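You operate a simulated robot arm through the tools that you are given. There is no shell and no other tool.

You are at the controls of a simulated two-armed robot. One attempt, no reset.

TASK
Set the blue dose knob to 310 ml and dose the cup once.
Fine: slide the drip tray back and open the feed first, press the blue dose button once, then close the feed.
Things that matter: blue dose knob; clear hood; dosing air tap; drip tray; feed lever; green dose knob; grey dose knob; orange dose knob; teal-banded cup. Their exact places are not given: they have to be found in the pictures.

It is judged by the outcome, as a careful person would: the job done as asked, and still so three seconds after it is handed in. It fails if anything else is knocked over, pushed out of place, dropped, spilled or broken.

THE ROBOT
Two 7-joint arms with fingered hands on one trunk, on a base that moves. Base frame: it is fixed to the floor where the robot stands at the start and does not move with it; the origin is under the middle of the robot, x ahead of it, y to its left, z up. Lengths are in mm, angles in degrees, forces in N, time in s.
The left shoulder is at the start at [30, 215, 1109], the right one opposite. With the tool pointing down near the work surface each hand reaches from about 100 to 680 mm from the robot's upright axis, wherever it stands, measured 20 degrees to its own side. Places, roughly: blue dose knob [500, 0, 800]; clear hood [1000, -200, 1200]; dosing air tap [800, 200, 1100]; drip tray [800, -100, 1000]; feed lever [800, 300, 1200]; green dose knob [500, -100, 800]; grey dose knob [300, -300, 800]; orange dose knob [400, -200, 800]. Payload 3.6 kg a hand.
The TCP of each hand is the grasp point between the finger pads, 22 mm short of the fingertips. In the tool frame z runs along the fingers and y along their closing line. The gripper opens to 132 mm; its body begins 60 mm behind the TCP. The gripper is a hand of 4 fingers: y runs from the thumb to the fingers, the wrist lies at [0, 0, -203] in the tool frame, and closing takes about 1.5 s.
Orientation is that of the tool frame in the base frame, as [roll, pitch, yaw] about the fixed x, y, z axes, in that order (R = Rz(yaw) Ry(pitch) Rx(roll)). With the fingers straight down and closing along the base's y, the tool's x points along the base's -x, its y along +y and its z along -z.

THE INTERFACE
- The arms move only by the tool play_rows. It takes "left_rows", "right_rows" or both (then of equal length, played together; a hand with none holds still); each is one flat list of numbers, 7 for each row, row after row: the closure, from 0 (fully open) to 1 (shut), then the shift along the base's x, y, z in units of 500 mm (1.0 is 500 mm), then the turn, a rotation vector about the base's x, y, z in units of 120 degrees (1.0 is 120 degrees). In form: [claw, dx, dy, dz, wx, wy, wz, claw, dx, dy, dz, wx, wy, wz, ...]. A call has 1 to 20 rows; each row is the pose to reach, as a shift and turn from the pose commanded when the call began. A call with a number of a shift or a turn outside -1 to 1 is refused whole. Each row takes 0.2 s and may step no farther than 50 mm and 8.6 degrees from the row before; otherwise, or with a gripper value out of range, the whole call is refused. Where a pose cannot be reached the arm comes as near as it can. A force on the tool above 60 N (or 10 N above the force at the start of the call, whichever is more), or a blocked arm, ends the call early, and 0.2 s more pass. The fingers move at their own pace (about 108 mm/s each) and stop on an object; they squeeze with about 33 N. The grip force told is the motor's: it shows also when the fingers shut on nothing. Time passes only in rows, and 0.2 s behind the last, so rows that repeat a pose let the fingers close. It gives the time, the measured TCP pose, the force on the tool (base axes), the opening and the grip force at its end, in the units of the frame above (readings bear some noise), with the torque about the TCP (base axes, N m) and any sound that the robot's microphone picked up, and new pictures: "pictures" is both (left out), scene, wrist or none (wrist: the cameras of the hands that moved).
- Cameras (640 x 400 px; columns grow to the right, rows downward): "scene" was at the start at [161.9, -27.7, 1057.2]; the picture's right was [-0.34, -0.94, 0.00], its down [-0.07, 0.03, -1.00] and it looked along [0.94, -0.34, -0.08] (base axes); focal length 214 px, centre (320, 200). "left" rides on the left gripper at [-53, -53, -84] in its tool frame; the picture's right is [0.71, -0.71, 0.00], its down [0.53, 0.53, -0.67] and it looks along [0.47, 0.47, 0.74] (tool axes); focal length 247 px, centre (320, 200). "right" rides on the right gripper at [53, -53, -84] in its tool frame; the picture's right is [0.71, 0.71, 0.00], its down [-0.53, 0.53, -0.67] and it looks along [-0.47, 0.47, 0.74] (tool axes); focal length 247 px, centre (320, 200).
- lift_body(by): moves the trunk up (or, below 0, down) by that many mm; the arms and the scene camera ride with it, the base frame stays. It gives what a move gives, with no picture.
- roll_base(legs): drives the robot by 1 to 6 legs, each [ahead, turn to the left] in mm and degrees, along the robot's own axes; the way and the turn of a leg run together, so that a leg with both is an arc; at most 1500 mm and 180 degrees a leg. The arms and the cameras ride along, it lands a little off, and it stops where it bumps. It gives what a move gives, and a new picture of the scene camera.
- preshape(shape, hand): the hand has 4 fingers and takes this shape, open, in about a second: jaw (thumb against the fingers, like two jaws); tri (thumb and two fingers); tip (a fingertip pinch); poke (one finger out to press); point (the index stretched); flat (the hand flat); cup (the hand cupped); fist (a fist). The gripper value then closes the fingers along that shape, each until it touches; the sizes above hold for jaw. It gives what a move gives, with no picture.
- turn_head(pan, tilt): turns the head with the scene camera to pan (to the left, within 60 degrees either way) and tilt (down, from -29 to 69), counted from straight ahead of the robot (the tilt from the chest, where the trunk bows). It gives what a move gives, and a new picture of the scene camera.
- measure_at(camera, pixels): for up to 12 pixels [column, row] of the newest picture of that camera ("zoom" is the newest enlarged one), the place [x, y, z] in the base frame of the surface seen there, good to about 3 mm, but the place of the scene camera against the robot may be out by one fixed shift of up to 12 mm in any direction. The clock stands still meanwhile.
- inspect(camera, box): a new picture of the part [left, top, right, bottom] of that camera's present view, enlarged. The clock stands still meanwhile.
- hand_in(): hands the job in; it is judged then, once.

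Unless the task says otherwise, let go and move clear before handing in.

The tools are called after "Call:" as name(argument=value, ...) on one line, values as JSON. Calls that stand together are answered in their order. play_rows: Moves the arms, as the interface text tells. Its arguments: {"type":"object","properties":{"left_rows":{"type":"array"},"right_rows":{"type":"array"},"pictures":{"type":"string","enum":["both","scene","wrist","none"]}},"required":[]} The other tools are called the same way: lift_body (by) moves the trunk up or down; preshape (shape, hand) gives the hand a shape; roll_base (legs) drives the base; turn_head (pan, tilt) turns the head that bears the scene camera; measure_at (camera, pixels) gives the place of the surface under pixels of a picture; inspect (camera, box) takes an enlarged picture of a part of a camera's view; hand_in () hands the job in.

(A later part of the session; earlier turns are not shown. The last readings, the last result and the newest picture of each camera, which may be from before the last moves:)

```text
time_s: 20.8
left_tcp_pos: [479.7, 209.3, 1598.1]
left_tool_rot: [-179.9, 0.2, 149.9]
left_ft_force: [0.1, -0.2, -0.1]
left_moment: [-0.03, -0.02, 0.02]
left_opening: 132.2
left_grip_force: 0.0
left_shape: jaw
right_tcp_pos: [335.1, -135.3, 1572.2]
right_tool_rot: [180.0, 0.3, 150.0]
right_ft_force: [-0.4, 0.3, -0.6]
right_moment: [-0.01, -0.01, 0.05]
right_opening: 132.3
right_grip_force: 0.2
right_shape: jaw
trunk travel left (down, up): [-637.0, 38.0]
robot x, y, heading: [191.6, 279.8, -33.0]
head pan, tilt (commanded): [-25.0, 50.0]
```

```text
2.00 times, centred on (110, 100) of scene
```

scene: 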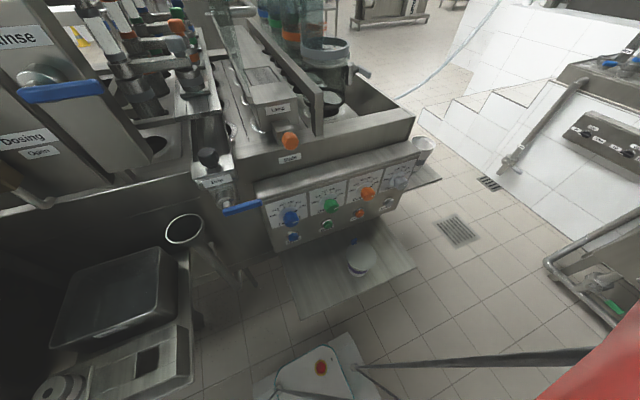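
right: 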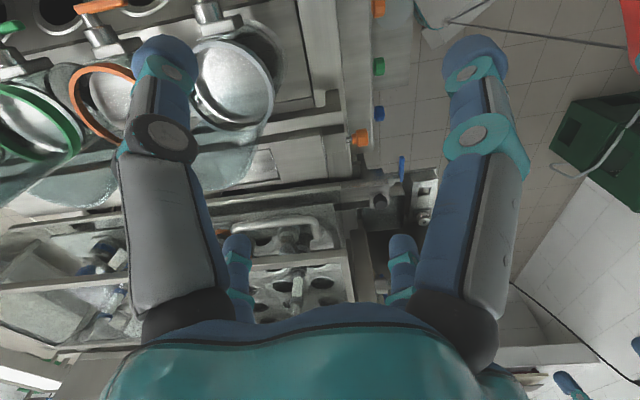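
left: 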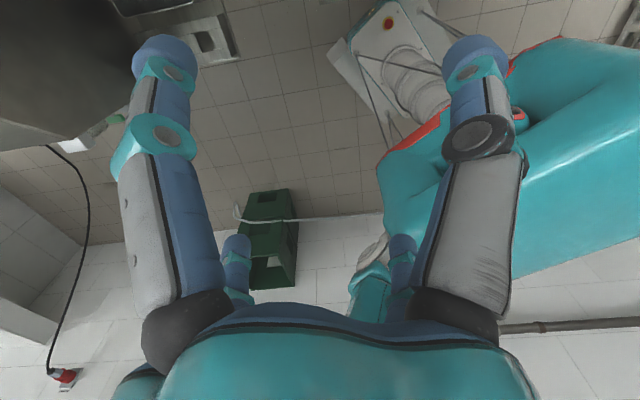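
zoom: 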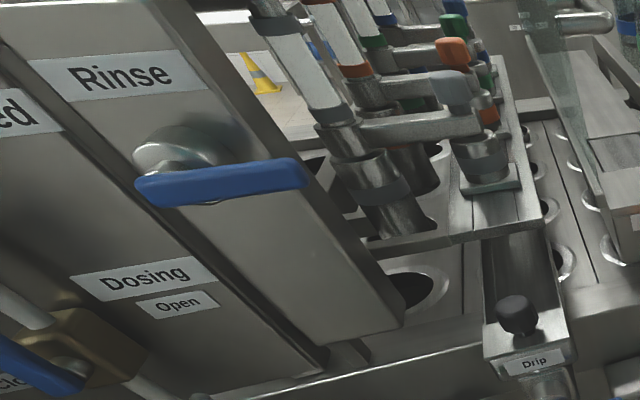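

The drip tray is a channel running straight away from me with a black knob at its front. I'll look at it squarely from here.

Call:
turn_head(pan=0, tilt=25)

Call:
inspect(camera="scene", box=[220, 90, 400, 300])

Call:
inspect(camera="scene", box=[240, 90, 340, 190])

```text
time_s: 21.7
left_tcp_pos: [480.9, 211.1, 1598.6]
left_tool_rot: [-179.9, 0.1, 149.8]
left_ft_force: [0.2, 0.2, 0.4]
left_moment: [0.01, 0.0, -0.02]
left_opening: 132.0
left_grip_force: 0.1
left_shape: jaw
right_tcp_pos: [334.3, -134.7, 1570.1]
right_tool_rot: [179.9, 0.1, 149.9]
right_ft_force: [-0.2, -0.2, 0.2]
right_moment: [-0.02, 0.0, 0.0]
right_opening: 132.3
right_grip_force: 0.0
right_shape: jaw
trunk travel left (down, up): [-637.0, 38.0]
robot x, y, heading: [191.2, 281.6, -33.3]
head pan, tilt (commanded): [0.0, 25.0]
```

scene: 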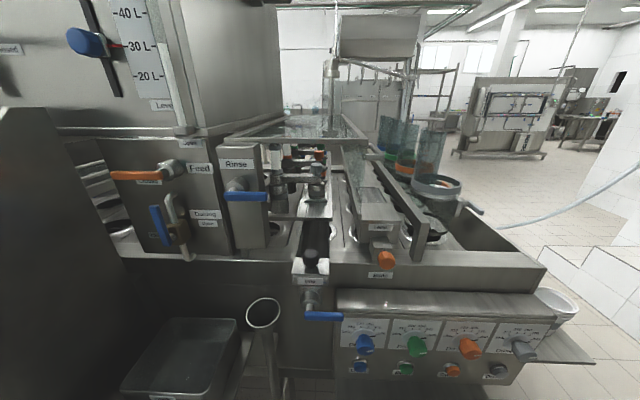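

```text
1.90 times, centred on (310, 195) of scene
```

zoom: 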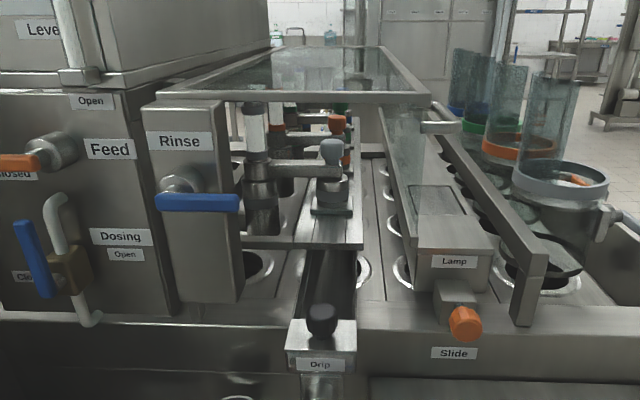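

```text
4.00 times, centred on (290, 140) of scene
```

zoom: 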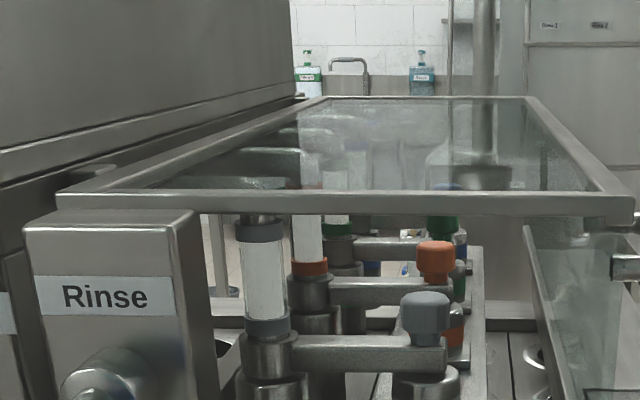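

The hood is a closed clear lid on a frame over the nozzles. I'll measure the tray, nozzle outlets, and holes to know what slides where.

Call:
measure_at(camera="scene", pixels=[[311, 253], [316, 238], [318, 225], [318, 205], [316, 168], [278, 190], [281, 234], [340, 238], [300, 240], [329, 240], [310, 268], [325, 270]])

Call:
measure_at(camera="scene", pixels=[[245, 151], [330, 143], [367, 140], [300, 116], [345, 117], [357, 156], [365, 180], [245, 195], [386, 259], [414, 255], [437, 236], [323, 316]])

Call:
inspect(camera="scene", box=[280, 180, 360, 280])

```text
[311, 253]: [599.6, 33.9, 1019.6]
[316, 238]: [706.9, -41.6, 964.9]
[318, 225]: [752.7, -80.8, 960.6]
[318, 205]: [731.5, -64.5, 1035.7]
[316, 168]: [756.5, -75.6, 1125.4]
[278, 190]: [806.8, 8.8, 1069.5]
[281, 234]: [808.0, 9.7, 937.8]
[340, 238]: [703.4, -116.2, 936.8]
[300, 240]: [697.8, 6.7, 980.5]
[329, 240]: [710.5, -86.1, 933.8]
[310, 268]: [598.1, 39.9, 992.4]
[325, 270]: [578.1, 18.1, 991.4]
```

```text
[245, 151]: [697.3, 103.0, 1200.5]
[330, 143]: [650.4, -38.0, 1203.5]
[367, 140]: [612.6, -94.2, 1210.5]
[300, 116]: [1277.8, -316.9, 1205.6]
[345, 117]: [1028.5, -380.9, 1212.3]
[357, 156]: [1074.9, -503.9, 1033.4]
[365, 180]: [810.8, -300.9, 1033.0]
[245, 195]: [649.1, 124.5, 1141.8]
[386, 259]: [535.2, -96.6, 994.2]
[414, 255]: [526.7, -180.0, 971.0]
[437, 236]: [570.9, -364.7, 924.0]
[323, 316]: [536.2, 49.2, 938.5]
```

```text
4.00 times, centred on (320, 230) of scene
```

zoom: 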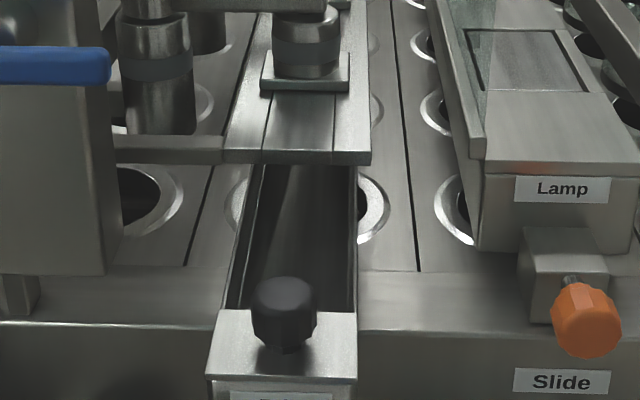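

The tray channel lies along u≈-364 beneath a mount plate with capped valves, next to the nozzle row. I'll look with the right wrist camera for the cup and tray from above.

Call:
inspect(camera="right", box=[0, 0, 640, 400])

Call:
inspect(camera="right", box=[180, 0, 460, 240])

```text
1.00 times, centred on (320, 200) of right (not enlarged: the box is as wide or as high as the picture)
```

zoom: 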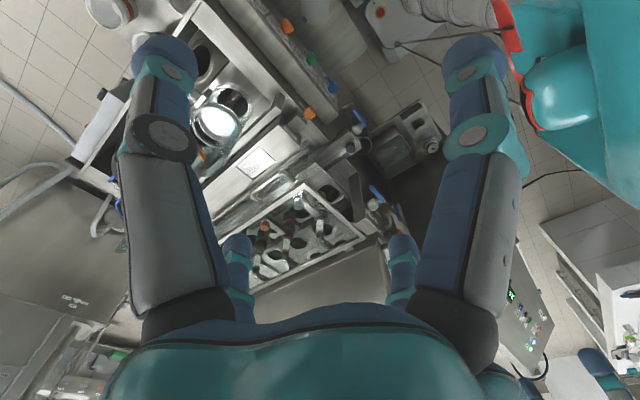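

```text
1.67 times, centred on (320, 120) of right
```

zoom: 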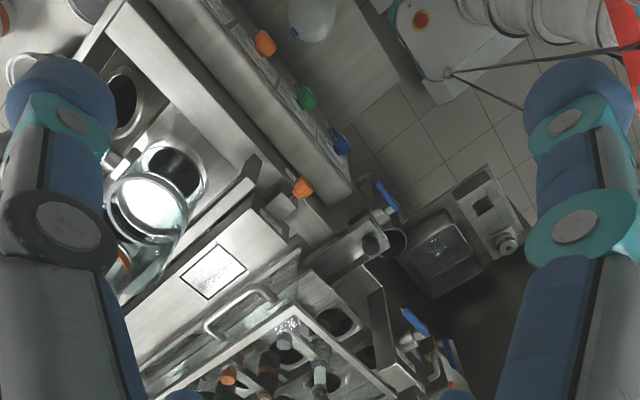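

I'll lower the right hand over the lamp area (staying above the hood's 1210 mm) so its camera looks down at the nozzles and tray.

Call:
play_rows(right_rows=[0, 0.045, -0.0125, -0.0675, 0, 0, 0, 0, 0.09, -0.025, -0.135, 0, 0, 0, 0, 0.135, -0.0375, -0.2025, 0, 0, 0, 0, 0.18, -0.05, -0.27, 0, 0, 0, 0, 0.225, -0.0625, -0.3375, 0, 0, 0, 0, 0.27, -0.075, -0.405, 0, 0, 0, 0, 0.315, -0.0875, -0.4725, 0, 0, 0, 0, 0.36, -0.1, -0.54, 0, 0, 0], pictures="both")

```text
time_s: 23.5
left_tcp_pos: [482.8, 207.7, 1598.0]
left_tool_rot: [-180.0, 0.1, 149.9]
left_ft_force: [-0.7, 0.5, 0.6]
left_moment: [0.02, 0.03, -0.02]
left_opening: 132.1
left_grip_force: 0.0
left_shape: jaw
right_tcp_pos: [516.1, -187.6, 1298.6]
right_tool_rot: [179.8, 0.1, 149.9]
right_ft_force: [1.0, 0.1, 0.1]
right_moment: [-0.04, -0.01, -0.02]
right_opening: 131.9
right_grip_force: 0.0
right_shape: jaw
trunk travel left (down, up): [-637.0, 38.0]
robot x, y, heading: [190.2, 280.6, -33.0]
head pan, tilt (commanded): [0.0, 25.0]
```

scene: 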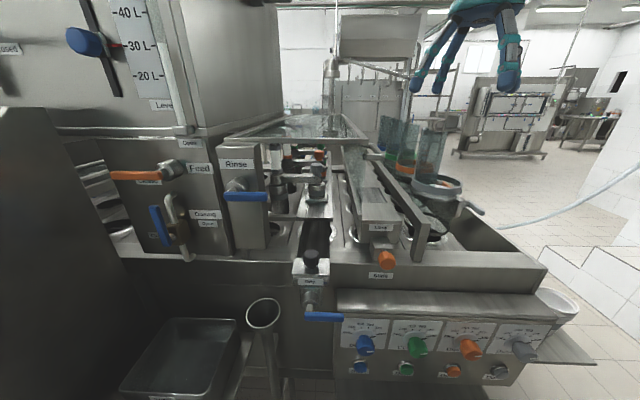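
right: 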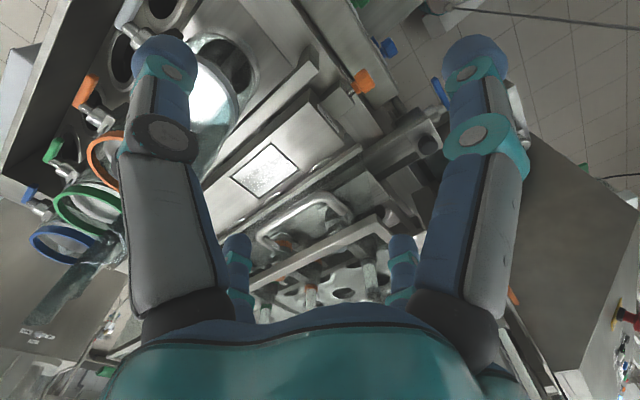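

The hand's palm hides much of the nozzle area. I'll zoom on what is visible and measure.

Call:
inspect(camera="right", box=[200, 180, 440, 330])

Call:
inspect(camera="right", box=[200, 60, 480, 240])

Call:
measure_at(camera="right", pixels=[[427, 143], [360, 160], [300, 187], [240, 215], [390, 170], [345, 190], [300, 225], [340, 232], [380, 225], [285, 245], [350, 290], [310, 285]])

```text
2.67 times, centred on (320, 255) of right
```

zoom: 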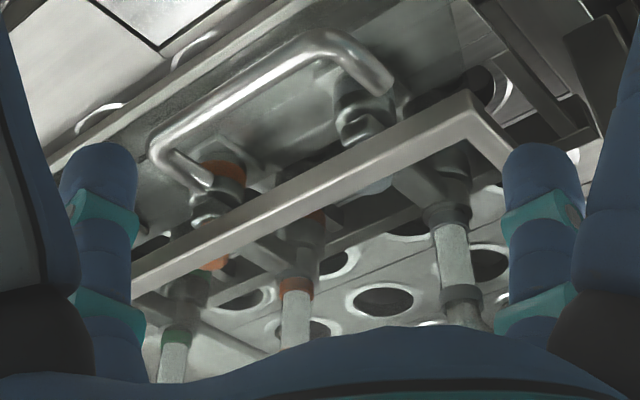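

```text
2.22 times, centred on (340, 150) of right
```

zoom: 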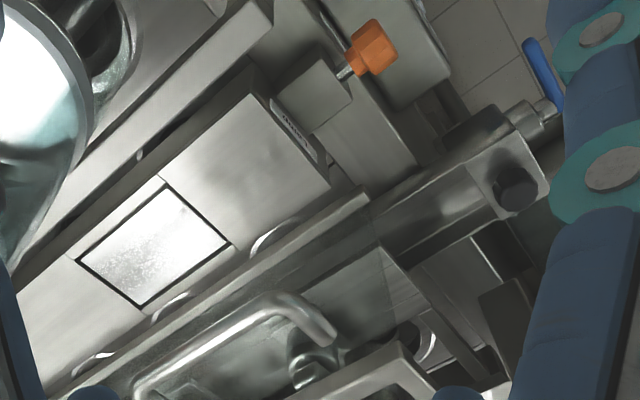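

```text
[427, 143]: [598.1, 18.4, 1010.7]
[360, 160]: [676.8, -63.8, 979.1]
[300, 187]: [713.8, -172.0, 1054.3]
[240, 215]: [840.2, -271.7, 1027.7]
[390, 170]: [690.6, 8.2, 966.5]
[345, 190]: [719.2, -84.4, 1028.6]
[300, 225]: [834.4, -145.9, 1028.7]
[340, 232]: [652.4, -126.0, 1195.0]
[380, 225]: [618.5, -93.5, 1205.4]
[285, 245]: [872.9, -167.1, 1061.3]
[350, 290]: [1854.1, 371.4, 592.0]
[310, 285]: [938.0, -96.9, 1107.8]
```

I need the other lanes' positions and the cup. I'll measure the hopper rims and re-tilt the right wrist so its camera sees under the hood further back.

Call:
measure_at(camera="right", pixels=[[60, 226], [85, 188], [117, 136], [235, 95], [88, 90], [50, 150], [110, 175], [35, 245]])

Call:
inspect(camera="scene", box=[360, 90, 500, 240])

```text
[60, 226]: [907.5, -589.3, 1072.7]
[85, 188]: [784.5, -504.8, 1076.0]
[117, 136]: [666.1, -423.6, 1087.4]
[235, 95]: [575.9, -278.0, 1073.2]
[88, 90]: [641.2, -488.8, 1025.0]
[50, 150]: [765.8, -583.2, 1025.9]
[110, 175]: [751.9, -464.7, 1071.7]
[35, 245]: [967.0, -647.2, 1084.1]
```

```text
2.67 times, centred on (430, 165) of scene
```

zoom: 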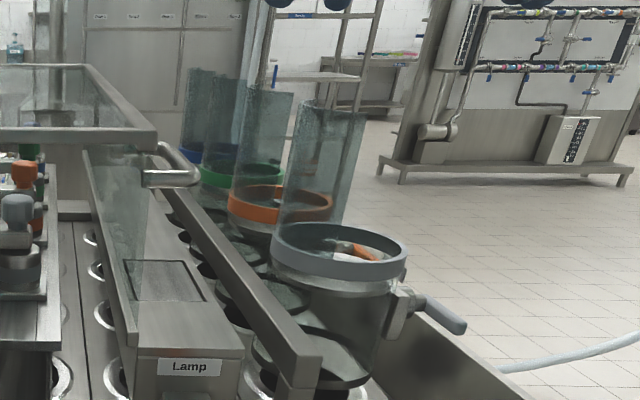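

Lane depths come out near n≈-660 (grey), -800, -945, -1090 (blue). The blue station should be near pixel (300–320,178), so I zoom there.

Call:
inspect(camera="scene", box=[265, 140, 345, 200])

Call:
inspect(camera="scene", box=[325, 140, 385, 200])

```text
6.67 times, centred on (305, 170) of scene
```

zoom: 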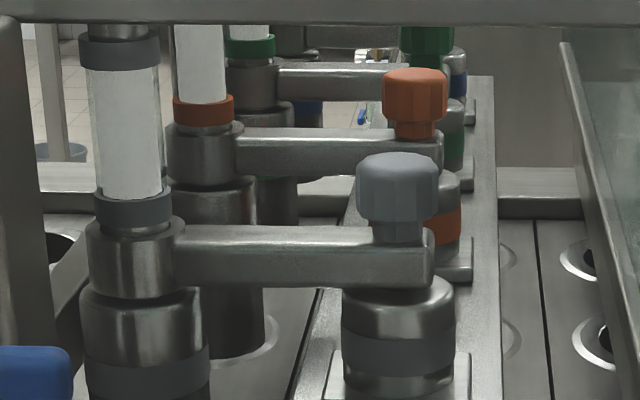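

```text
6.67 times, centred on (355, 170) of scene
```

zoom: 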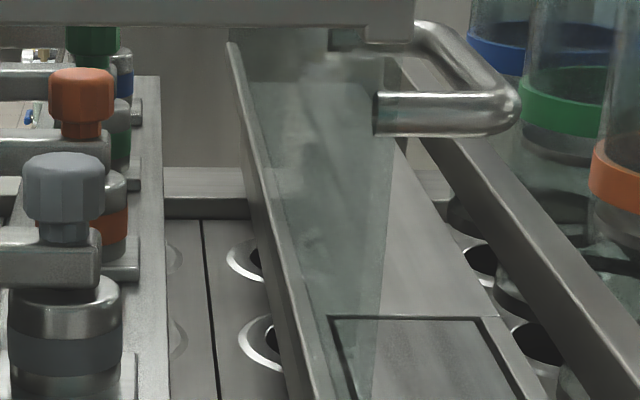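

No cup is visible on the open rows, so it likely sits under the tray at the blue station. I'll bring the right hand back up and lower the trunk so the head camera sees the tray's sides and supports.

Call:
play_rows(right_rows=[0, -0.045, 0.0125, 0.0675, 0, 0, 0, 0, -0.09, 0.025, 0.135, 0, 0, 0, 0, -0.135, 0.0375, 0.2025, 0, 0, 0, 0, -0.18, 0.05, 0.27, 0, 0, 0, 0, -0.225, 0.0625, 0.3375, 0, 0, 0, 0, -0.27, 0.075, 0.405, 0, 0, 0, 0, -0.315, 0.0875, 0.4725, 0, 0, 0, 0, -0.36, 0.1, 0.54, 0, 0, 0], pictures="none")

Call:
lift_body(by=-200)

Call:
turn_head(pan=0, tilt=10)

Call:
inspect(camera="scene", box=[240, 130, 400, 260])

```text
time_s: 25.3
left_tcp_pos: [479.7, 211.0, 1599.5]
left_tool_rot: [-179.9, 0.3, 149.8]
left_ft_force: [-0.4, -0.2, -0.8]
left_moment: [0.03, -0.02, -0.01]
left_opening: 132.0
left_grip_force: 0.1
left_shape: jaw
right_tcp_pos: [333.5, -133.7, 1572.9]
right_tool_rot: [179.9, 0.3, 150.0]
right_ft_force: [0.1, 0.2, 0.4]
right_moment: [0.01, 0.0, -0.02]
right_opening: 131.8
right_grip_force: 0.1
right_shape: jaw
trunk travel left (down, up): [-637.0, 38.0]
robot x, y, heading: [189.3, 280.3, -33.1]
head pan, tilt (commanded): [0.0, 25.0]
```

```text
time_s: 27.4
left_tcp_pos: [480.6, 210.2, 1399.1]
left_tool_rot: [-179.8, 0.3, 149.9]
left_ft_force: [0.0, -0.4, 0.5]
left_moment: [0.02, 0.03, -0.02]
left_opening: 132.2
left_grip_force: 0.0
left_shape: jaw
right_tcp_pos: [335.6, -135.4, 1372.3]
right_tool_rot: [179.9, 0.2, 149.9]
right_ft_force: [-0.7, -0.1, 0.4]
right_moment: [0.02, 0.0, 0.02]
right_opening: 132.1
right_grip_force: 0.1
right_shape: jaw
trunk travel left (down, up): [-437.0, 238.0]
robot x, y, heading: [191.9, 284.5, -33.0]
head pan, tilt (commanded): [0.0, 25.0]
```

```text
time_s: 28.2
left_tcp_pos: [482.1, 210.1, 1398.6]
left_tool_rot: [-179.9, 0.2, 149.8]
left_ft_force: [0.1, 0.3, 0.8]
left_moment: [0.01, -0.01, 0.05]
left_opening: 131.8
left_grip_force: 0.1
left_shape: jaw
right_tcp_pos: [334.7, -134.7, 1370.7]
right_tool_rot: [179.8, 0.2, 149.8]
right_ft_force: [0.0, -0.2, 1.0]
right_moment: [0.0, -0.03, -0.02]
right_opening: 132.0
right_grip_force: 0.0
right_shape: jaw
trunk travel left (down, up): [-437.0, 238.0]
robot x, y, heading: [190.2, 281.8, -32.9]
head pan, tilt (commanded): [0.0, 10.0]
```

scene: 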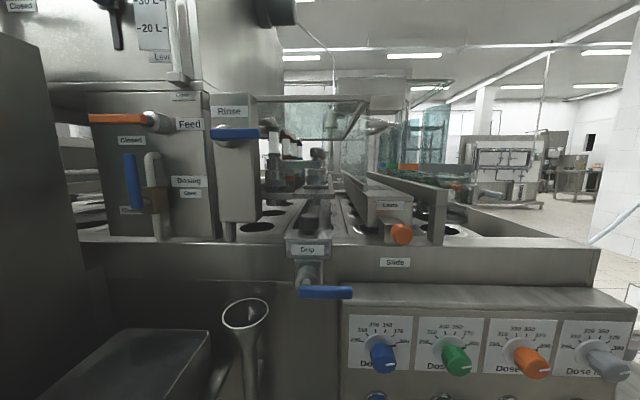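

```text
3.08 times, centred on (320, 195) of scene
```

zoom: 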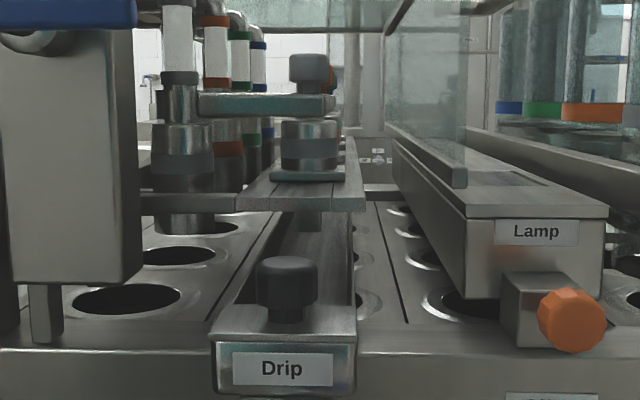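

Now the tray channel runs under the mount plate with a nozzle tip over it near (317,200). I zoom more closely there.

Call:
inspect(camera="scene", box=[290, 165, 345, 225])

Call:
inspect(camera="scene", box=[270, 215, 360, 310])

Call:
measure_at(camera="scene", pixels=[[317, 203], [325, 215], [330, 205], [303, 205], [306, 190], [330, 195], [310, 228], [345, 235], [270, 238], [233, 237], [262, 227], [278, 214]])

```text
6.67 times, centred on (318, 195) of scene
```

zoom: 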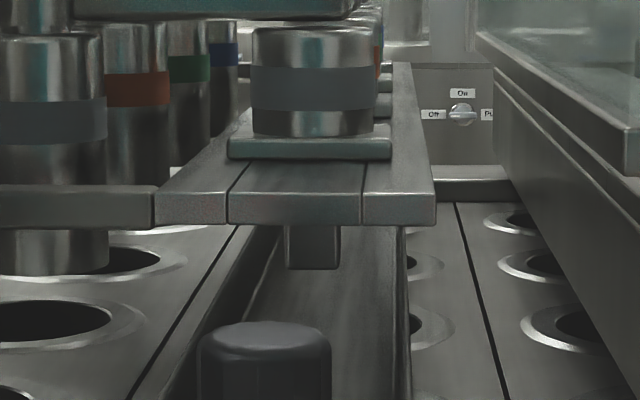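

```text
4.21 times, centred on (315, 262) of scene
```

zoom: 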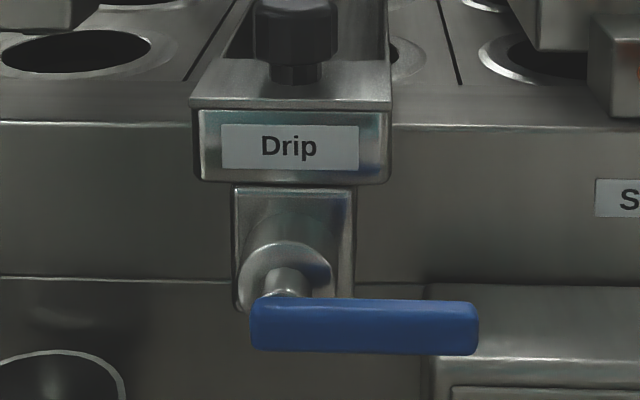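

```text
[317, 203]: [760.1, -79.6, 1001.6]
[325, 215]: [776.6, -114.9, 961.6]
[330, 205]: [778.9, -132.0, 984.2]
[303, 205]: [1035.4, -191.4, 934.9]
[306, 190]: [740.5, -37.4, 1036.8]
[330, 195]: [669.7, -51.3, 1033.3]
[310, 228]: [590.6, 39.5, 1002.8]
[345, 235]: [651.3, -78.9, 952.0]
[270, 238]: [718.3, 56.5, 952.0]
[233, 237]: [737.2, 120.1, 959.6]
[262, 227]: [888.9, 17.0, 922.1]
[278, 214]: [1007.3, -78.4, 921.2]
```

I'll measure the four cylinders to get the real lane spacing, and the slat gaps beside the tray.

Call:
measure_at(camera="scene", pixels=[[277, 172], [290, 172], [298.5, 172], [303.3, 171.5], [298.5, 211.5], [342.7, 210], [338, 214.5], [332, 200], [331.5, 210], [325, 200], [329, 168], [318, 160]])

Call:
inspect(camera="left", box=[0, 0, 640, 400])

```text
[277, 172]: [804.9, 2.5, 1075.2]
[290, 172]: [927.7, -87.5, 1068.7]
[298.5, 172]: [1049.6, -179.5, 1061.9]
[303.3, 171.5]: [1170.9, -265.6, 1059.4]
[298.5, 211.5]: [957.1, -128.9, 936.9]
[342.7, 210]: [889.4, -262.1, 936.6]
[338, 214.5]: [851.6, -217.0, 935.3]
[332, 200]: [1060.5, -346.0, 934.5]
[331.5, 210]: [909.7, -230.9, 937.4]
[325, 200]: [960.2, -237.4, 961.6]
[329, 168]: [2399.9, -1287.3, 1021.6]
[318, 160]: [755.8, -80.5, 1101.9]
```

```text
1.00 times, centred on (320, 200) of left (not enlarged: the box is as wide or as high as the picture)
```

zoom: 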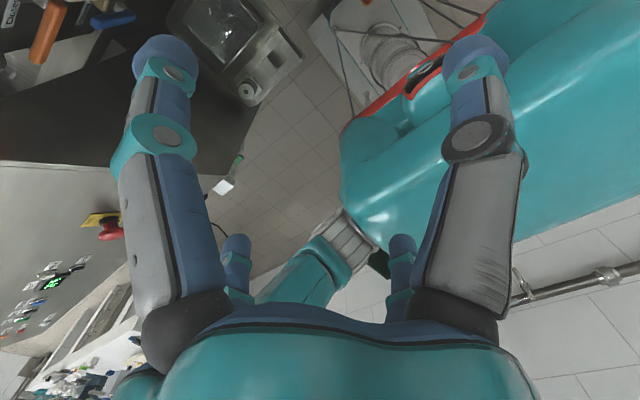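

I'll measure the front wall and tray block precisely to learn clearances and the machine's exact orientation.

Call:
measure_at(camera="scene", pixels=[[270, 258], [350, 262], [450, 262], [560, 262], [120, 262], [305, 262], [316, 262], [300, 250], [327, 250], [293, 250], [308, 285], [396, 262]])

Call:
measure_at(camera="scene", pixels=[[356, 325], [416, 326], [490, 330], [580, 332], [375, 357], [383, 342], [450, 360], [322, 292], [345, 293], [308, 217], [308, 226], [335, 300]])

Call:
inspect(camera="scene", box=[340, 300, 440, 400])

```text
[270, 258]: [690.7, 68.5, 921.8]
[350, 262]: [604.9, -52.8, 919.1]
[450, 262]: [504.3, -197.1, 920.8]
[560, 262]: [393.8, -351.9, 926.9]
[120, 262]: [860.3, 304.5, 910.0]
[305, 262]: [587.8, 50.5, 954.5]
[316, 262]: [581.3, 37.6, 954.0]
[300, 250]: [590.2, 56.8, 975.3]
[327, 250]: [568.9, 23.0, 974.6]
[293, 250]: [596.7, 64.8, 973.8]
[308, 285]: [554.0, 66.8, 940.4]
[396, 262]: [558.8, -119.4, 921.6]
```

```text
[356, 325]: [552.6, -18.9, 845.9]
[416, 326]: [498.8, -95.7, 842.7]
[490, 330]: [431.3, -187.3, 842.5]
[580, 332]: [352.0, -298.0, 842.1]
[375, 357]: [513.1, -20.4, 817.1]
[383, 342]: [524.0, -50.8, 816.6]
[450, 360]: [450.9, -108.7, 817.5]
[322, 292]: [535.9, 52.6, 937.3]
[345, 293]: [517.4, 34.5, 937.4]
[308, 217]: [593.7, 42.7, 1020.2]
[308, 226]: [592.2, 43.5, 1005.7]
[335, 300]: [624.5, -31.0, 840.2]
```

```text
4.00 times, centred on (390, 350) of scene
```

zoom: 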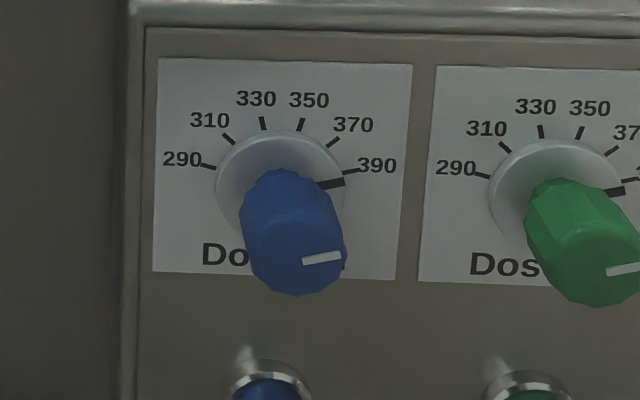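

The drain block sits only ~10 mm off the front wall, so a lengthwise push seems impossible; a sideways slide looks likely. I measure the space on both sides (rinse box bottom, lamp box).

Call:
measure_at(camera="scene", pixels=[[220, 219], [255, 217], [261, 215], [230, 232], [367, 224], [366, 205], [375, 205], [385, 222], [361, 195], [366, 188], [356, 170], [345, 160]])

Call:
inspect(camera="scene", box=[330, 140, 420, 250])

Call:
inspect(camera="scene", box=[200, 140, 300, 260])

```text
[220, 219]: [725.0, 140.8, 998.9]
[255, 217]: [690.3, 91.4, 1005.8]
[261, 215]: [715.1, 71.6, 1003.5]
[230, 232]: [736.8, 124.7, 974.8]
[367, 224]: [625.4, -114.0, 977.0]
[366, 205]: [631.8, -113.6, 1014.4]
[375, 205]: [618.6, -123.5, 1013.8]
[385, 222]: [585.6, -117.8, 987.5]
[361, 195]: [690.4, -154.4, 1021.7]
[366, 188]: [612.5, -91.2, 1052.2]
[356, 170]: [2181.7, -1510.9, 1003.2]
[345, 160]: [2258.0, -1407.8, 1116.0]
```

```text
3.64 times, centred on (375, 195) of scene
```

zoom: 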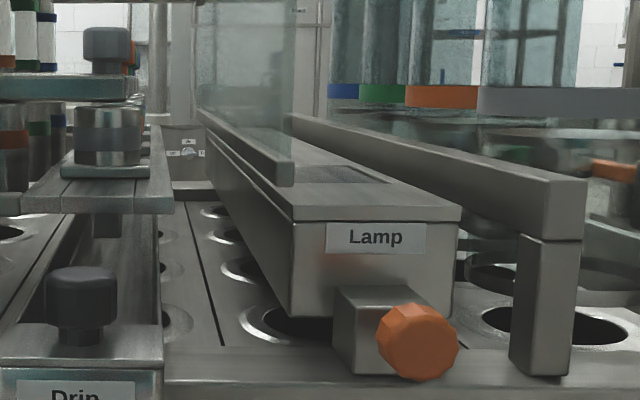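

```text
3.33 times, centred on (250, 200) of scene
```

zoom: 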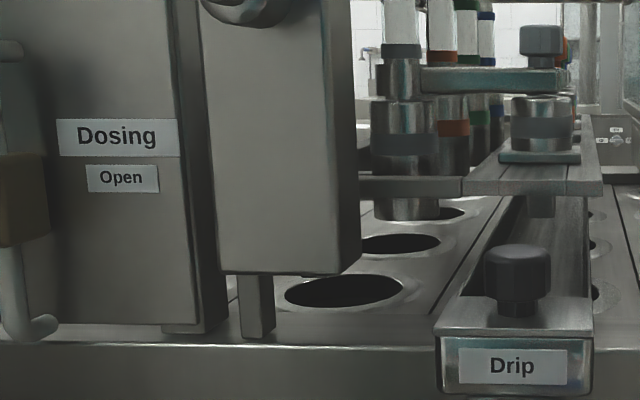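

Left side leaves ~95 mm before the rinse-box post, the lamp side ~80 mm. Next I take the blue dial's tick positions accurately.

Call:
inspect(camera="scene", box=[350, 310, 414, 350])

```text
10.00 times, centred on (382, 330) of scene
```

zoom: 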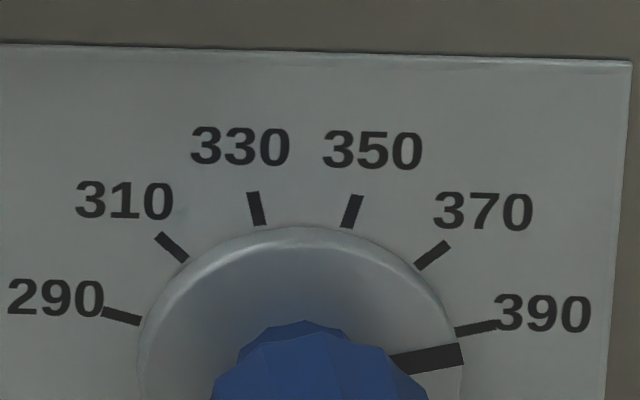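

Call:
measure_at(camera="zoom", pixels=[[122, 316], [172, 247], [257, 208], [351, 211], [432, 255], [476, 328], [440, 355], [405, 362], [300, 240], [300, 325], [20, 60], [600, 80]])

Call:
inspect(camera="scene", box=[350, 335, 414, 400])

```text
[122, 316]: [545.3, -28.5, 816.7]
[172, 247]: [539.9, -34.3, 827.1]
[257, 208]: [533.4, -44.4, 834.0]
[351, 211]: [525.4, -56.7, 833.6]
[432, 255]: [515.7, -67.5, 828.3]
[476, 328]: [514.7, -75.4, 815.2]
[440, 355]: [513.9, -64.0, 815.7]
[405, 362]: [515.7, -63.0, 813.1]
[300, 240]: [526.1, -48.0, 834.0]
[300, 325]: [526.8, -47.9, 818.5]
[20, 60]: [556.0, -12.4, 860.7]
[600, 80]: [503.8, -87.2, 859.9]
```

```text
6.15 times, centred on (382, 368) of scene
```

zoom: 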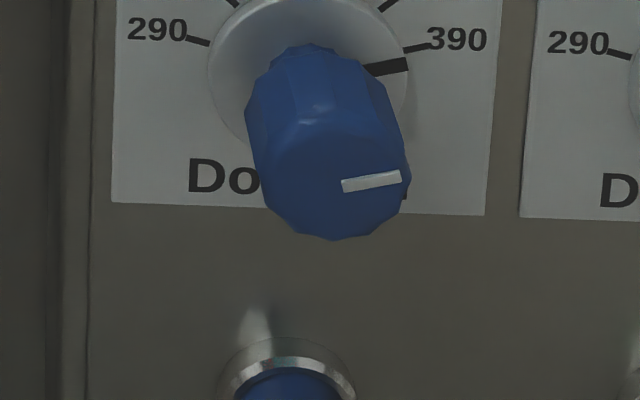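

Ticks fit a dial centred at u≈-266, z≈806 with ~29–30° per 20 ml, pointer at 390. I'll measure the knob's cap and the blue button.

Call:
measure_at(camera="zoom", pixels=[[335, 200], [335, 180], [290, 170], [370, 182], [335, 230], [310, 60], [262, 100], [395, 100], [285, 385], [290, 362], [330, 120], [385, 40]])

Call:
turn_head(pan=-8, tilt=35)

Call:
inspect(camera="scene", box=[280, 180, 440, 340])

```text
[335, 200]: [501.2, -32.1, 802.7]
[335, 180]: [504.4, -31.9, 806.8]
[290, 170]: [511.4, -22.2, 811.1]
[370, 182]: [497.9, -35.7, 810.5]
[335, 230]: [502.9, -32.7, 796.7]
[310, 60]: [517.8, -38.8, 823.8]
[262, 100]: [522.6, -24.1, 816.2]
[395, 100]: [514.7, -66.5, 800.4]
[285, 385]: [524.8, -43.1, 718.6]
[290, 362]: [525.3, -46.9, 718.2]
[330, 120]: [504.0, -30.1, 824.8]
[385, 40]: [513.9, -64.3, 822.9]
```

```text
time_s: 29.1
left_tcp_pos: [480.8, 210.4, 1398.0]
left_tool_rot: [-179.9, 0.2, 150.0]
left_ft_force: [0.1, 0.5, 0.3]
left_moment: [0.01, 0.0, 0.0]
left_opening: 131.9
left_grip_force: 0.1
left_shape: jaw
right_tcp_pos: [335.1, -134.2, 1371.8]
right_tool_rot: [179.9, 0.2, 149.8]
right_ft_force: [0.2, 0.3, -0.2]
right_moment: [-0.01, -0.03, 0.08]
right_opening: 132.1
right_grip_force: 0.0
right_shape: jaw
trunk travel left (down, up): [-437.0, 238.0]
robot x, y, heading: [189.5, 279.9, -32.8]
head pan, tilt (commanded): [-8.0, 35.0]
```

scene: 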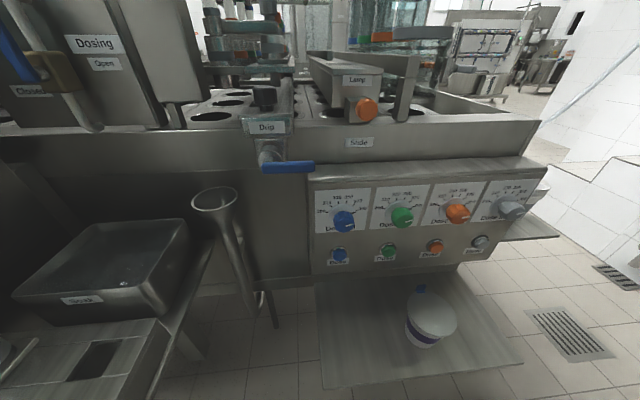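

```text
2.50 times, centred on (360, 260) of scene
```

zoom: 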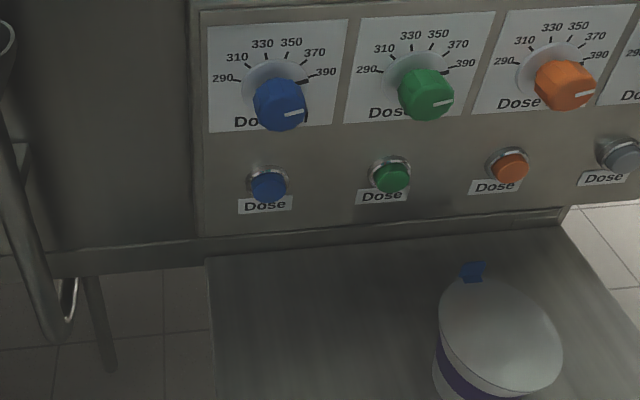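

Let me measure the button face and ring in this closer frontal view, plus dial marks again for cross-check.

Call:
measure_at(camera="zoom", pixels=[[268, 187], [258, 187], [280, 185], [268, 175], [268, 198], [268, 167], [285, 108], [302, 82], [330, 180], [395, 180], [510, 170], [230, 180]])

Call:
inspect(camera="scene", box=[316, 190, 380, 230])

```text
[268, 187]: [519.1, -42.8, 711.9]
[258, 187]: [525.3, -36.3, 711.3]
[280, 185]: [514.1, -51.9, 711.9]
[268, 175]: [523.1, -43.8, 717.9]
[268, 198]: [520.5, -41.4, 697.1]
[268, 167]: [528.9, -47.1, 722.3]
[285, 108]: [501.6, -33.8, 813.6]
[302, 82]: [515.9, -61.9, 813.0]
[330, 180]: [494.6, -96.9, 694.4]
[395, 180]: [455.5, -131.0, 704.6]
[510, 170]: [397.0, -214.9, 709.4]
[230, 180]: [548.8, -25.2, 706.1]
```

```text
10.00 times, centred on (348, 210) of scene
```

zoom: 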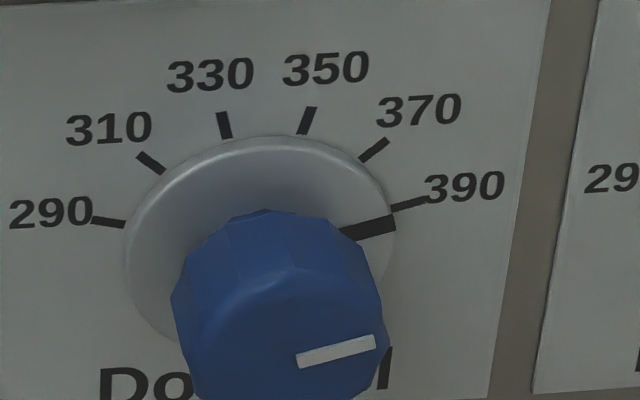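

The blue knob's cap is at u≈-266, z≈806 and the button at z≈710 directly below. I'm a bit close for horizontal hand work, so I'll back off 110 mm and square up to the panel (−35.5°).

Call:
roll_base(legs=[[-110, 0], [0, -2.5]])

```text
time_s: 30.7
left_tcp_pos: [385.3, 255.7, 1400.1]
left_tool_rot: [-180.0, 0.1, 147.1]
left_ft_force: [0.1, -0.4, 0.4]
left_moment: [0.0, 0.0, 0.01]
left_opening: 132.2
left_grip_force: 0.0
left_shape: jaw
right_tcp_pos: [220.8, -81.7, 1370.9]
right_tool_rot: [179.9, 0.1, 147.2]
right_ft_force: [-0.5, 0.2, 0.2]
right_moment: [0.03, 0.01, 0.0]
right_opening: 132.0
right_grip_force: 0.1
right_shape: jaw
trunk travel left (down, up): [-437.0, 238.0]
robot x, y, heading: [97.4, 346.6, -35.8]
head pan, tilt (commanded): [-8.0, 35.0]
```

scene: 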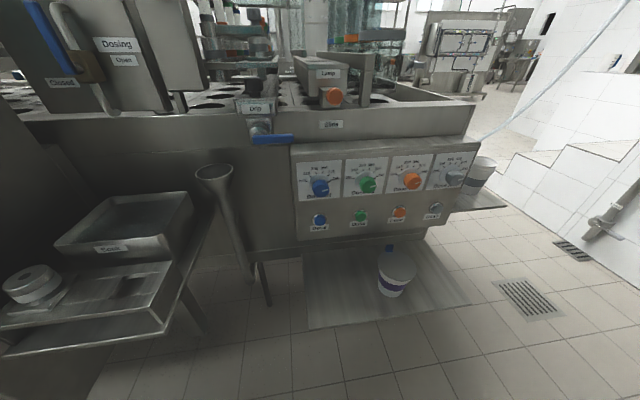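

The base moved cleanly to (97,347), heading −35.8°. Now I pitch the right hand to point horizontally at the panel while bringing it down in front of it.

Call:
play_rows(right_rows=[0, 0.0254, 0.0128, -0.0584, -0.0383, -0.0564, -0.0014, 0, 0.0508, 0.0256, -0.1167, -0.0767, -0.1129, -0.0029, 0, 0.0762, 0.0383, -0.1751, -0.115, -0.1693, -0.0043, 0, 0.1015, 0.0511, -0.2335, -0.1533, -0.2257, -0.0057, 0, 0.1269, 0.0639, -0.2918, -0.1917, -0.2822, -0.0072, 0, 0.1523, 0.0767, -0.3502, -0.23, -0.3386, -0.0086, 0, 0.1777, 0.0895, -0.4085, -0.2684, -0.3951, -0.01, 0, 0.2031, 0.1023, -0.4669, -0.3067, -0.4515, -0.0115, 0, 0.2284, 0.115, -0.5253, -0.345, -0.5079, -0.0129, 0, 0.2538, 0.1278, -0.5836, -0.3834, -0.5644, -0.0144, 0, 0.2792, 0.1406, -0.642, -0.4217, -0.6208, -0.0158, 0, 0.2792, 0.1406, -0.642, -0.4217, -0.6208, -0.0158], pictures="both")

```text
time_s: 33.3
left_tcp_pos: [384.8, 257.7, 1399.3]
left_tool_rot: [-179.9, 0.1, 147.1]
left_ft_force: [-0.7, -0.1, 0.1]
left_moment: [-0.03, 0.0, 0.03]
left_opening: 132.0
left_grip_force: 0.1
left_shape: jaw
right_tcp_pos: [373.3, -44.7, 1229.7]
right_tool_rot: [-161.5, 86.1, 164.1]
right_ft_force: [-0.4, 0.2, 0.4]
right_moment: [0.0, 0.0, -0.02]
right_opening: 132.1
right_grip_force: 0.1
right_shape: jaw
right hand out of reach, approached as far as the arm can: row 6, 7, 8, 9, 10, 11, 12
trunk travel left (down, up): [-437.0, 238.0]
robot x, y, heading: [98.2, 343.0, -35.6]
head pan, tilt (commanded): [-8.0, 35.0]
```

scene: 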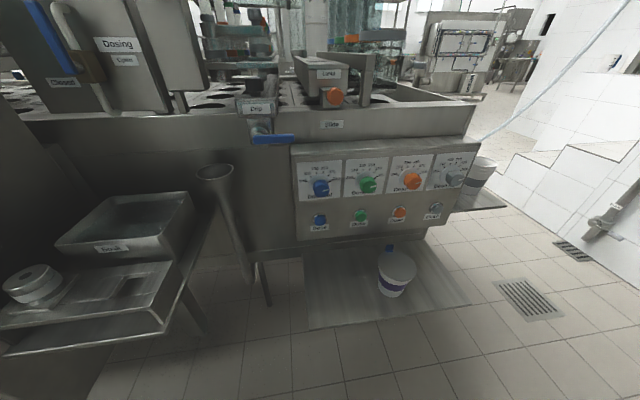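
right: 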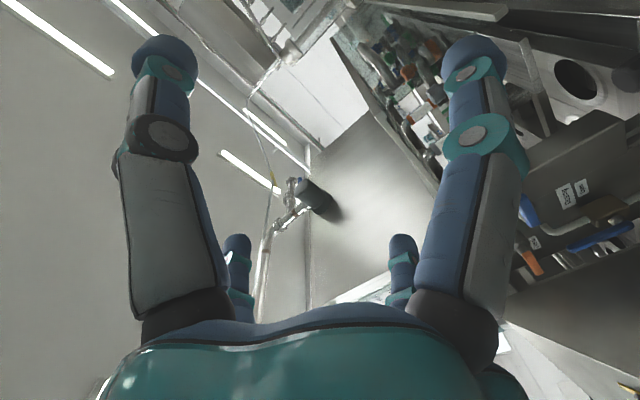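

The arm folded too tightly to pass the shoulder level (stopped at z≈1230). I'll pass farther out: shift the hand 100 mm toward the machine with fingers half closed and see where it settles.

Call:
play_rows(right_rows=[0.3, 0.0407, -0.029, 0, 0, 0, 0, 0.4, 0.0814, -0.0581, 0, 0, 0, 0, 0.5, 0.1221, -0.0871, 0, 0, 0, 0, 0.5, 0.1628, -0.1161, 0, 0, 0, 0, 0.5, 0.1628, -0.1161, 0, 0, 0, 0], pictures="scene")

```text
time_s: 34.5
left_tcp_pos: [384.4, 257.2, 1399.0]
left_tool_rot: [-180.0, 0.1, 147.2]
left_ft_force: [0.7, -0.3, 0.5]
left_moment: [0.01, 0.0, 0.01]
left_opening: 132.1
left_grip_force: 0.1
left_shape: jaw
right_tcp_pos: [454.4, -107.4, 1239.8]
right_tool_rot: [-162.7, 85.8, 162.8]
right_ft_force: [-0.4, -0.5, -0.2]
right_moment: [0.02, 0.0, 0.03]
right_opening: 66.4
right_grip_force: 0.1
right_shape: jaw
right hand out of reach, approached as far as the arm can: row 2, 3, 4, 5
trunk travel left (down, up): [-437.0, 238.0]
robot x, y, heading: [99.7, 344.7, -36.0]
head pan, tilt (commanded): [-8.0, 35.0]
```

scene: 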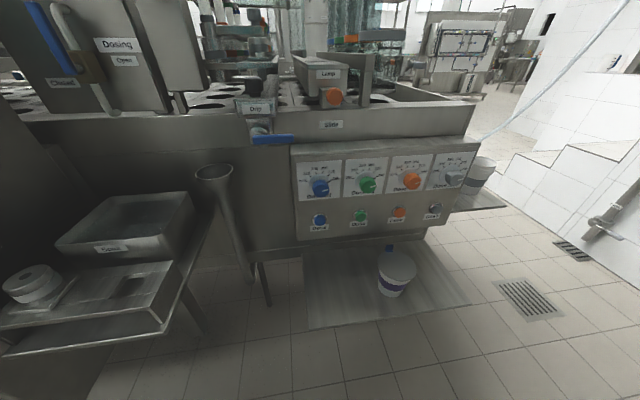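

The hand keeps the forward orientation but sticks at a joint limit around z≈1240. I'll swing it back to pointing down, descend that way, then pitch forward lower down.

Call:
play_rows(right_rows=[0.5, -0.0181, 0.0003, -0.0163, 0.0375, 0.0533, 0, 0.5, -0.0363, 0.0007, -0.0327, 0.0749, 0.1065, 0, 0.5, -0.0544, 0.001, -0.049, 0.1124, 0.1598, 0, 0.5, -0.0726, 0.0014, -0.0653, 0.1498, 0.2131, 0, 0.5, -0.0907, 0.0017, -0.0816, 0.1873, 0.2664, 0, 0.5, -0.1089, 0.0021, -0.098, 0.2247, 0.3196, 0, 0.5, -0.127, 0.0024, -0.1143, 0.2622, 0.3729, 0, 0.5, -0.1452, 0.0028, -0.1306, 0.2996, 0.4262, 0, 0.5, -0.1633, 0.0031, -0.1469, 0.3371, 0.4795, 0, 0.5, -0.1815, 0.0035, -0.1633, 0.3745, 0.5327, 0, 0.5, -0.1996, 0.0038, -0.1796, 0.412, 0.586, 0, 0.5, -0.1996, 0.0038, -0.26, 0.412, 0.586, 0, 0.5, -0.1996, 0.0038, -0.34, 0.412, 0.586, 0, 0.5, -0.1996, 0.0038, -0.42, 0.412, 0.586, 0, 0.5, -0.1996, 0.0038, -0.5, 0.412, 0.586, 0, 0.5, -0.1996, 0.0038, -0.58, 0.412, 0.586, 0, 0.5, -0.1996, 0.0038, -0.66, 0.412, 0.586, 0, 0.5, -0.1996, 0.0038, -0.66, 0.412, 0.586, 0], pictures="both")

```text
time_s: 38.3
left_tcp_pos: [383.2, 256.6, 1399.6]
left_tool_rot: [-179.9, 0.1, 147.1]
left_ft_force: [0.8, -0.8, -0.9]
left_moment: [0.03, 0.01, 0.0]
left_opening: 131.9
left_grip_force: 0.1
left_shape: jaw
right_tcp_pos: [351.4, -104.7, 906.2]
right_tool_rot: [179.4, 0.4, 146.1]
right_ft_force: [0.1, 0.6, 0.4]
right_moment: [-0.01, 0.01, -0.01]
right_opening: 66.3
right_grip_force: 0.1
right_shape: jaw
trunk travel left (down, up): [-437.0, 238.0]
robot x, y, heading: [98.0, 341.7, -35.9]
head pan, tilt (commanded): [-8.0, 35.0]
```

scene: 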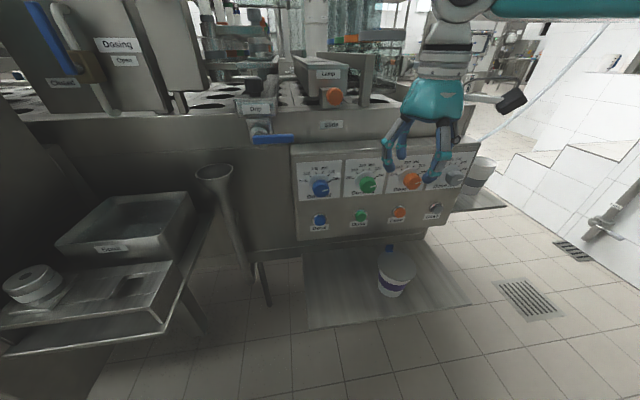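
right: 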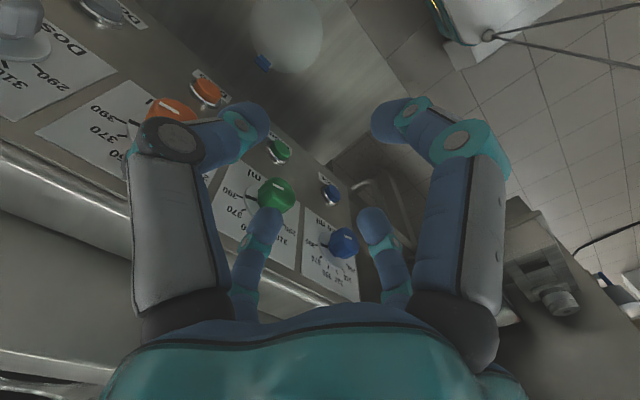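

The hand now points down at z≈906 and its camera sees the blue knob at (345,242) and button at (333,192). I'll measure them with this camera to check the scene camera's offset.

Call:
inspect(camera="right", box=[250, 150, 410, 290])

Call:
measure_at(camera="right", pixels=[[345, 240], [352, 237], [333, 190], [336, 187], [280, 190], [283, 187], [320, 232], [332, 270], [300, 240]])

```text
2.86 times, centred on (330, 220) of right
```

zoom: 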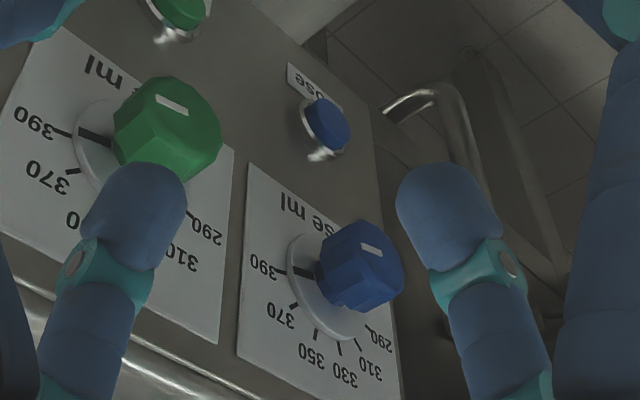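

```text
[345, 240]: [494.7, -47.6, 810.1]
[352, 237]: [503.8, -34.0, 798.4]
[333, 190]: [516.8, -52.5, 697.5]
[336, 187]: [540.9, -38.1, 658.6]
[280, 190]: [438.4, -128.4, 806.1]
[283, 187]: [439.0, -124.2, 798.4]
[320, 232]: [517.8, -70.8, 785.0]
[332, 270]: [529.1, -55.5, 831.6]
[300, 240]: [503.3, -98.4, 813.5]
```

I'll measure the dial ticks with this wrist view (zoom) for an independent centre and angle fit.

Call:
measure_at(camera="zoom", pixels=[[279, 270], [294, 305], [316, 333], [339, 348], [359, 344], [371, 328], [300, 273], [372, 250], [385, 262], [380, 285], [325, 118], [330, 130]])

```text
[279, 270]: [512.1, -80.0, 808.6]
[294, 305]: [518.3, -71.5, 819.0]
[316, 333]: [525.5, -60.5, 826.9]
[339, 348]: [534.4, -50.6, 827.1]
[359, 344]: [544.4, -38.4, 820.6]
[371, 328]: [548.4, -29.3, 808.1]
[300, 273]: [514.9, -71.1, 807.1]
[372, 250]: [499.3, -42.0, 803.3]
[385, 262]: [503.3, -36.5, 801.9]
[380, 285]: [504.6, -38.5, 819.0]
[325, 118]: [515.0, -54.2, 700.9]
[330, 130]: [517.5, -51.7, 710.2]
```

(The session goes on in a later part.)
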